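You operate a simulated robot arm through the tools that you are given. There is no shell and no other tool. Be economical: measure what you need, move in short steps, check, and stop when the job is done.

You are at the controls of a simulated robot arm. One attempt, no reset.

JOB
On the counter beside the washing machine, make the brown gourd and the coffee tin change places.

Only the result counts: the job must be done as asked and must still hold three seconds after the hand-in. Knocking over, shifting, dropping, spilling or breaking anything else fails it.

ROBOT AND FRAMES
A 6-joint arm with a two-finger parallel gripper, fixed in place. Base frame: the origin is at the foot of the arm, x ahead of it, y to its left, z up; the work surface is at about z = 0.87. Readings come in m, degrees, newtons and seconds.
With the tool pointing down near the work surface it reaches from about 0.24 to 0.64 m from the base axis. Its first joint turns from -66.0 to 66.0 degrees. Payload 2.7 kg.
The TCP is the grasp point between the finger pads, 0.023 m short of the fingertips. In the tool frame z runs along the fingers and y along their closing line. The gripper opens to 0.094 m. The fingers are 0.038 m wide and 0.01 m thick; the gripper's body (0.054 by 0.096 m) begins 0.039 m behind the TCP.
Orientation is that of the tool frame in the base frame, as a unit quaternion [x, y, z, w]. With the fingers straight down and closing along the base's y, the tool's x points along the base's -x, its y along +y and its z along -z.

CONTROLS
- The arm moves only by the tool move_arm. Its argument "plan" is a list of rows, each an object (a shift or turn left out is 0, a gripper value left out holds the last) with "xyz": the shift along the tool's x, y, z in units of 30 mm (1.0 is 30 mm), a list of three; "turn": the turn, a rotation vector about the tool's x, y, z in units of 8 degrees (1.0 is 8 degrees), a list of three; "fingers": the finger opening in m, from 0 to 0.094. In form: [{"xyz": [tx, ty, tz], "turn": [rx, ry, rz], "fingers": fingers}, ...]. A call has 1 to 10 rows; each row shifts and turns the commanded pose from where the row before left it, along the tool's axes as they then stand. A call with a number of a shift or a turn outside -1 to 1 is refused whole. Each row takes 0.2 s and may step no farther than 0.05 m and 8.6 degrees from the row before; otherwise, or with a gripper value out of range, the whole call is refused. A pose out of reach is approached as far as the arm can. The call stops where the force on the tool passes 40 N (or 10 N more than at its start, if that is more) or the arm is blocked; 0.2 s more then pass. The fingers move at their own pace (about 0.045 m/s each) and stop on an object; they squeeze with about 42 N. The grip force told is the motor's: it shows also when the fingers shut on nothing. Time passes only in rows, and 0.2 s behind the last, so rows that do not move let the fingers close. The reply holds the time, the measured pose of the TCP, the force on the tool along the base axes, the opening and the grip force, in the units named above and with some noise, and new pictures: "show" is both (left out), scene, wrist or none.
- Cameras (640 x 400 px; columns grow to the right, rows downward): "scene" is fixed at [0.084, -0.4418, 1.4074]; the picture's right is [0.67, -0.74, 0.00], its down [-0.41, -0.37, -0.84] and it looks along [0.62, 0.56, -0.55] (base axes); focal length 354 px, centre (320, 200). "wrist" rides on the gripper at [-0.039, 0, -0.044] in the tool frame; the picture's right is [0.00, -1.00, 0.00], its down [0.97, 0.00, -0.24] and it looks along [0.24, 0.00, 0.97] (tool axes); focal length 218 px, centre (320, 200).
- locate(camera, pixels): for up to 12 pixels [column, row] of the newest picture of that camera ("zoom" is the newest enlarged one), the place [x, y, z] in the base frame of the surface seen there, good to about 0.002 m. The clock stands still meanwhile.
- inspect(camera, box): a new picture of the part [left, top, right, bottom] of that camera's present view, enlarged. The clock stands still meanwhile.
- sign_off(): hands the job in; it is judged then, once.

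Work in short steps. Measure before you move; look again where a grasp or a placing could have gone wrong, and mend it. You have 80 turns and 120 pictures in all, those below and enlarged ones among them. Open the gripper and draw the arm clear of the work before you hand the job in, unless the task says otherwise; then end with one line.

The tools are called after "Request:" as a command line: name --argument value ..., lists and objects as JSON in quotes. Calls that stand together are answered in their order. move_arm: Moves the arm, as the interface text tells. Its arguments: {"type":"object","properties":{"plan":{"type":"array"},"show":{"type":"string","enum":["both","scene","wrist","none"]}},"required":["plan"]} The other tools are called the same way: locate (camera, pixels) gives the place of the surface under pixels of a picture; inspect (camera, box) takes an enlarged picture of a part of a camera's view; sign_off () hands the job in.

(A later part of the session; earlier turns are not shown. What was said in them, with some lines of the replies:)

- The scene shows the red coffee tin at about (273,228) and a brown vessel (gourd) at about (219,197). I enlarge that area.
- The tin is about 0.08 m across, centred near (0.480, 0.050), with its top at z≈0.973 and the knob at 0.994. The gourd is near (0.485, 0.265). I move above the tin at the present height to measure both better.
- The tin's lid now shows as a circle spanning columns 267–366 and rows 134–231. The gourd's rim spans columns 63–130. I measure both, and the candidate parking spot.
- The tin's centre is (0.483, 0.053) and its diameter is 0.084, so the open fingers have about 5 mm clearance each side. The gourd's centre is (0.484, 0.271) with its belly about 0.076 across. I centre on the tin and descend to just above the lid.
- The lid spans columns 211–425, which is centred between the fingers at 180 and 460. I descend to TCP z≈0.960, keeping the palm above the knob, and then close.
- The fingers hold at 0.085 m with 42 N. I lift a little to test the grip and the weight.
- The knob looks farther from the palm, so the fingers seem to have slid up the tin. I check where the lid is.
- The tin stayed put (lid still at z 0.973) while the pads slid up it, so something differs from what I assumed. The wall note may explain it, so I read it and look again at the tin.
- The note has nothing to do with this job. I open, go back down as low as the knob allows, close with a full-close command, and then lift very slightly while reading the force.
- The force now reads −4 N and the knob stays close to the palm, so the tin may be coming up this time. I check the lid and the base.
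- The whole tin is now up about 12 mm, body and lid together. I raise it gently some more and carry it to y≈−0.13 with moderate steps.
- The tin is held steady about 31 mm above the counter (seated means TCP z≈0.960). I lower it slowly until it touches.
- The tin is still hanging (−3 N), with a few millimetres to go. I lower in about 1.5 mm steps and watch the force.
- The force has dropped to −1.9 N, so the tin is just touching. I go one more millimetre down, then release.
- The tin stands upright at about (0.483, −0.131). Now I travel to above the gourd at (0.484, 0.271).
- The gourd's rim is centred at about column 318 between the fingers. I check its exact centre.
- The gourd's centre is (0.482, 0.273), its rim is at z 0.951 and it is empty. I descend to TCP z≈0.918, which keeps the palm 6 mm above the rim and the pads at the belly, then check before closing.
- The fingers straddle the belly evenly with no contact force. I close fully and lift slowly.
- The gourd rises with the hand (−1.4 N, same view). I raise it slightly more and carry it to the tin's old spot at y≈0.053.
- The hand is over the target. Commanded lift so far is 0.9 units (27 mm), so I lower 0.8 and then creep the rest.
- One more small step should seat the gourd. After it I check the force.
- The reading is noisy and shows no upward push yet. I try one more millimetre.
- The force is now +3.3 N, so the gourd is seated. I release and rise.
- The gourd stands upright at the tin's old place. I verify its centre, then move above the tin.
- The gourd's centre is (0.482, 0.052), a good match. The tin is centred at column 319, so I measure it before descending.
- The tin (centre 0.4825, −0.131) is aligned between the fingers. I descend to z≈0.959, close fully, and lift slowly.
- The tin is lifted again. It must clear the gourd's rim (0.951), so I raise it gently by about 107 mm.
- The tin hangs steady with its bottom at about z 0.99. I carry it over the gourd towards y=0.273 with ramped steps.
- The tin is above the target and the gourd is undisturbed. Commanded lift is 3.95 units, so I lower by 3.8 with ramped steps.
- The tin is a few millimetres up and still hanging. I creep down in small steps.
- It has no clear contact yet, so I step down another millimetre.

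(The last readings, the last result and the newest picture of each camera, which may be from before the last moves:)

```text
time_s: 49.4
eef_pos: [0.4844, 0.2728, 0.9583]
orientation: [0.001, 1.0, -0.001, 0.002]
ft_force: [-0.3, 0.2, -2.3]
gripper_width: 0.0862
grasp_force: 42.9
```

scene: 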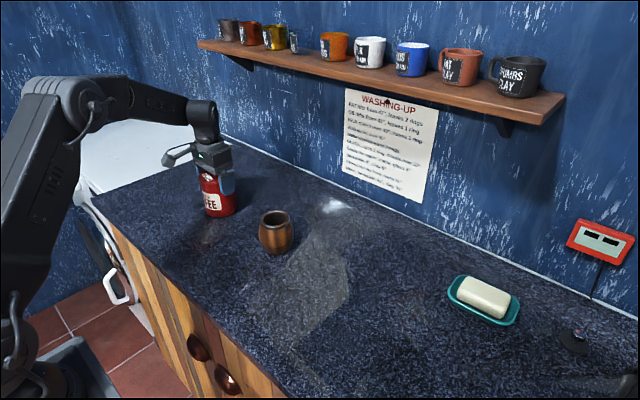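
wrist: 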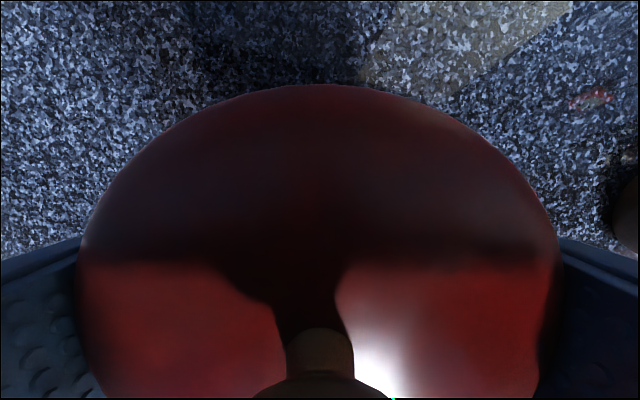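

The force is still about −2.3 N, so I go one more millimetre.

Request:
move_arm --plan '[{"xyz": [0, 0, 0.03]}, {}]' --show "none"

```text
time_s: 50.0
eef_pos: [0.4843, 0.2719, 0.9602]
orientation: [0.001, 1.0, -0.001, 0.0]
ft_force: [0.4, -0.3, -0.6]
gripper_width: 0.0856
grasp_force: 42.2
```

The force has dropped to −0.6 N, so the tin is resting on the counter. I release and draw clear.

Request:
move_arm --plan '[{"fingers": 0.094}, {"fingers": 0.094}, {}]' --show "none"

Request:
move_arm --plan '[{"xyz": [0, 0, -0.4]}, {"xyz": [0, 0, -0.8]}, {"xyz": [0, 0, -1]}, {"xyz": [0, 0, -1]}, {"xyz": [0, 0, -1]}, {"xyz": [0, 0, -0.6]}, {}]'

```text
time_s: 50.8
eef_pos: [0.484, 0.2735, 0.959]
orientation: [0.0, 1.0, -0.001, 0.001]
ft_force: [0.9, 0.5, 0.2]
gripper_width: 0.094
grasp_force: 0.0
```

```text
time_s: 52.4
eef_pos: [0.4825, 0.2723, 1.1037]
orientation: [0.001, 1.0, 0.0, 0.001]
ft_force: [0.4, -0.3, 0.1]
gripper_width: 0.0939
grasp_force: 0.0
```

scene: 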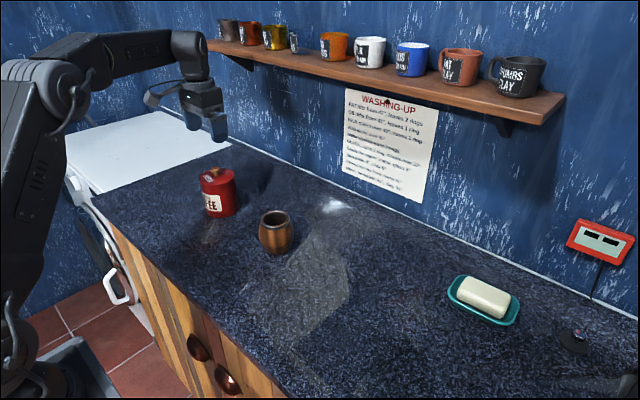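
wrist: 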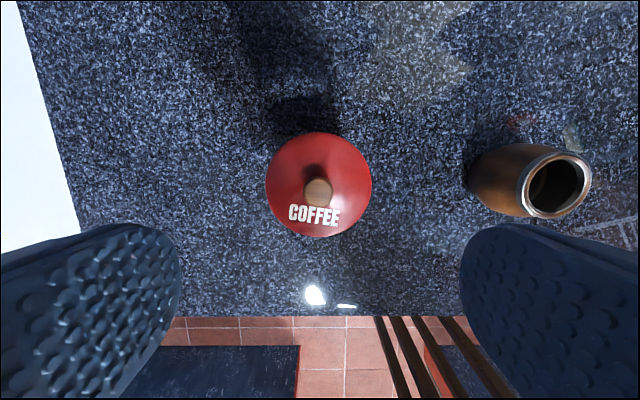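

Both objects stand upright. I check the tin's centre before drawing back.

Request:
locate --camera "wrist" --pixels '[[268, 186], [369, 186], [318, 136], [318, 235]]'

Request:
move_arm --plan '[{"xyz": [0.5, -0.5, -0.5]}, {"xyz": [1, -0.8, -0.5]}, {"xyz": [1, -0.8, 0]}, {"xyz": [1, -0.8, 0]}, {}]' --show "scene"

```text
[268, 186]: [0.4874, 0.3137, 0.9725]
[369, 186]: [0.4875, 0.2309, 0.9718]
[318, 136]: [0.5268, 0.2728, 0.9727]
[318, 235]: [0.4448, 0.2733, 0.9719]
```

```text
time_s: 53.6
eef_pos: [0.3761, 0.1849, 1.1319]
orientation: [0.001, 1.0, -0.001, 0.001]
ft_force: [0.1, 0.5, -0.1]
gripper_width: 0.0938
grasp_force: 0.1
```

scene: 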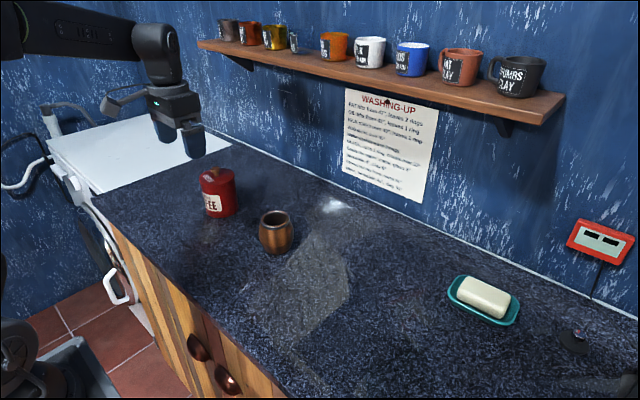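

The tin is at (0.486, 0.273) and the gourd at (0.482, 0.052), both within a few millimetres of the other's old place. The gripper is open and the arm is clear, so I hand in.

Request:
sign_off

```text
The job is handed in.
```

The brown gourd and the coffee tin have changed places, both standing upright within a few millimetres of the other's old spot, and nothing else was moved.
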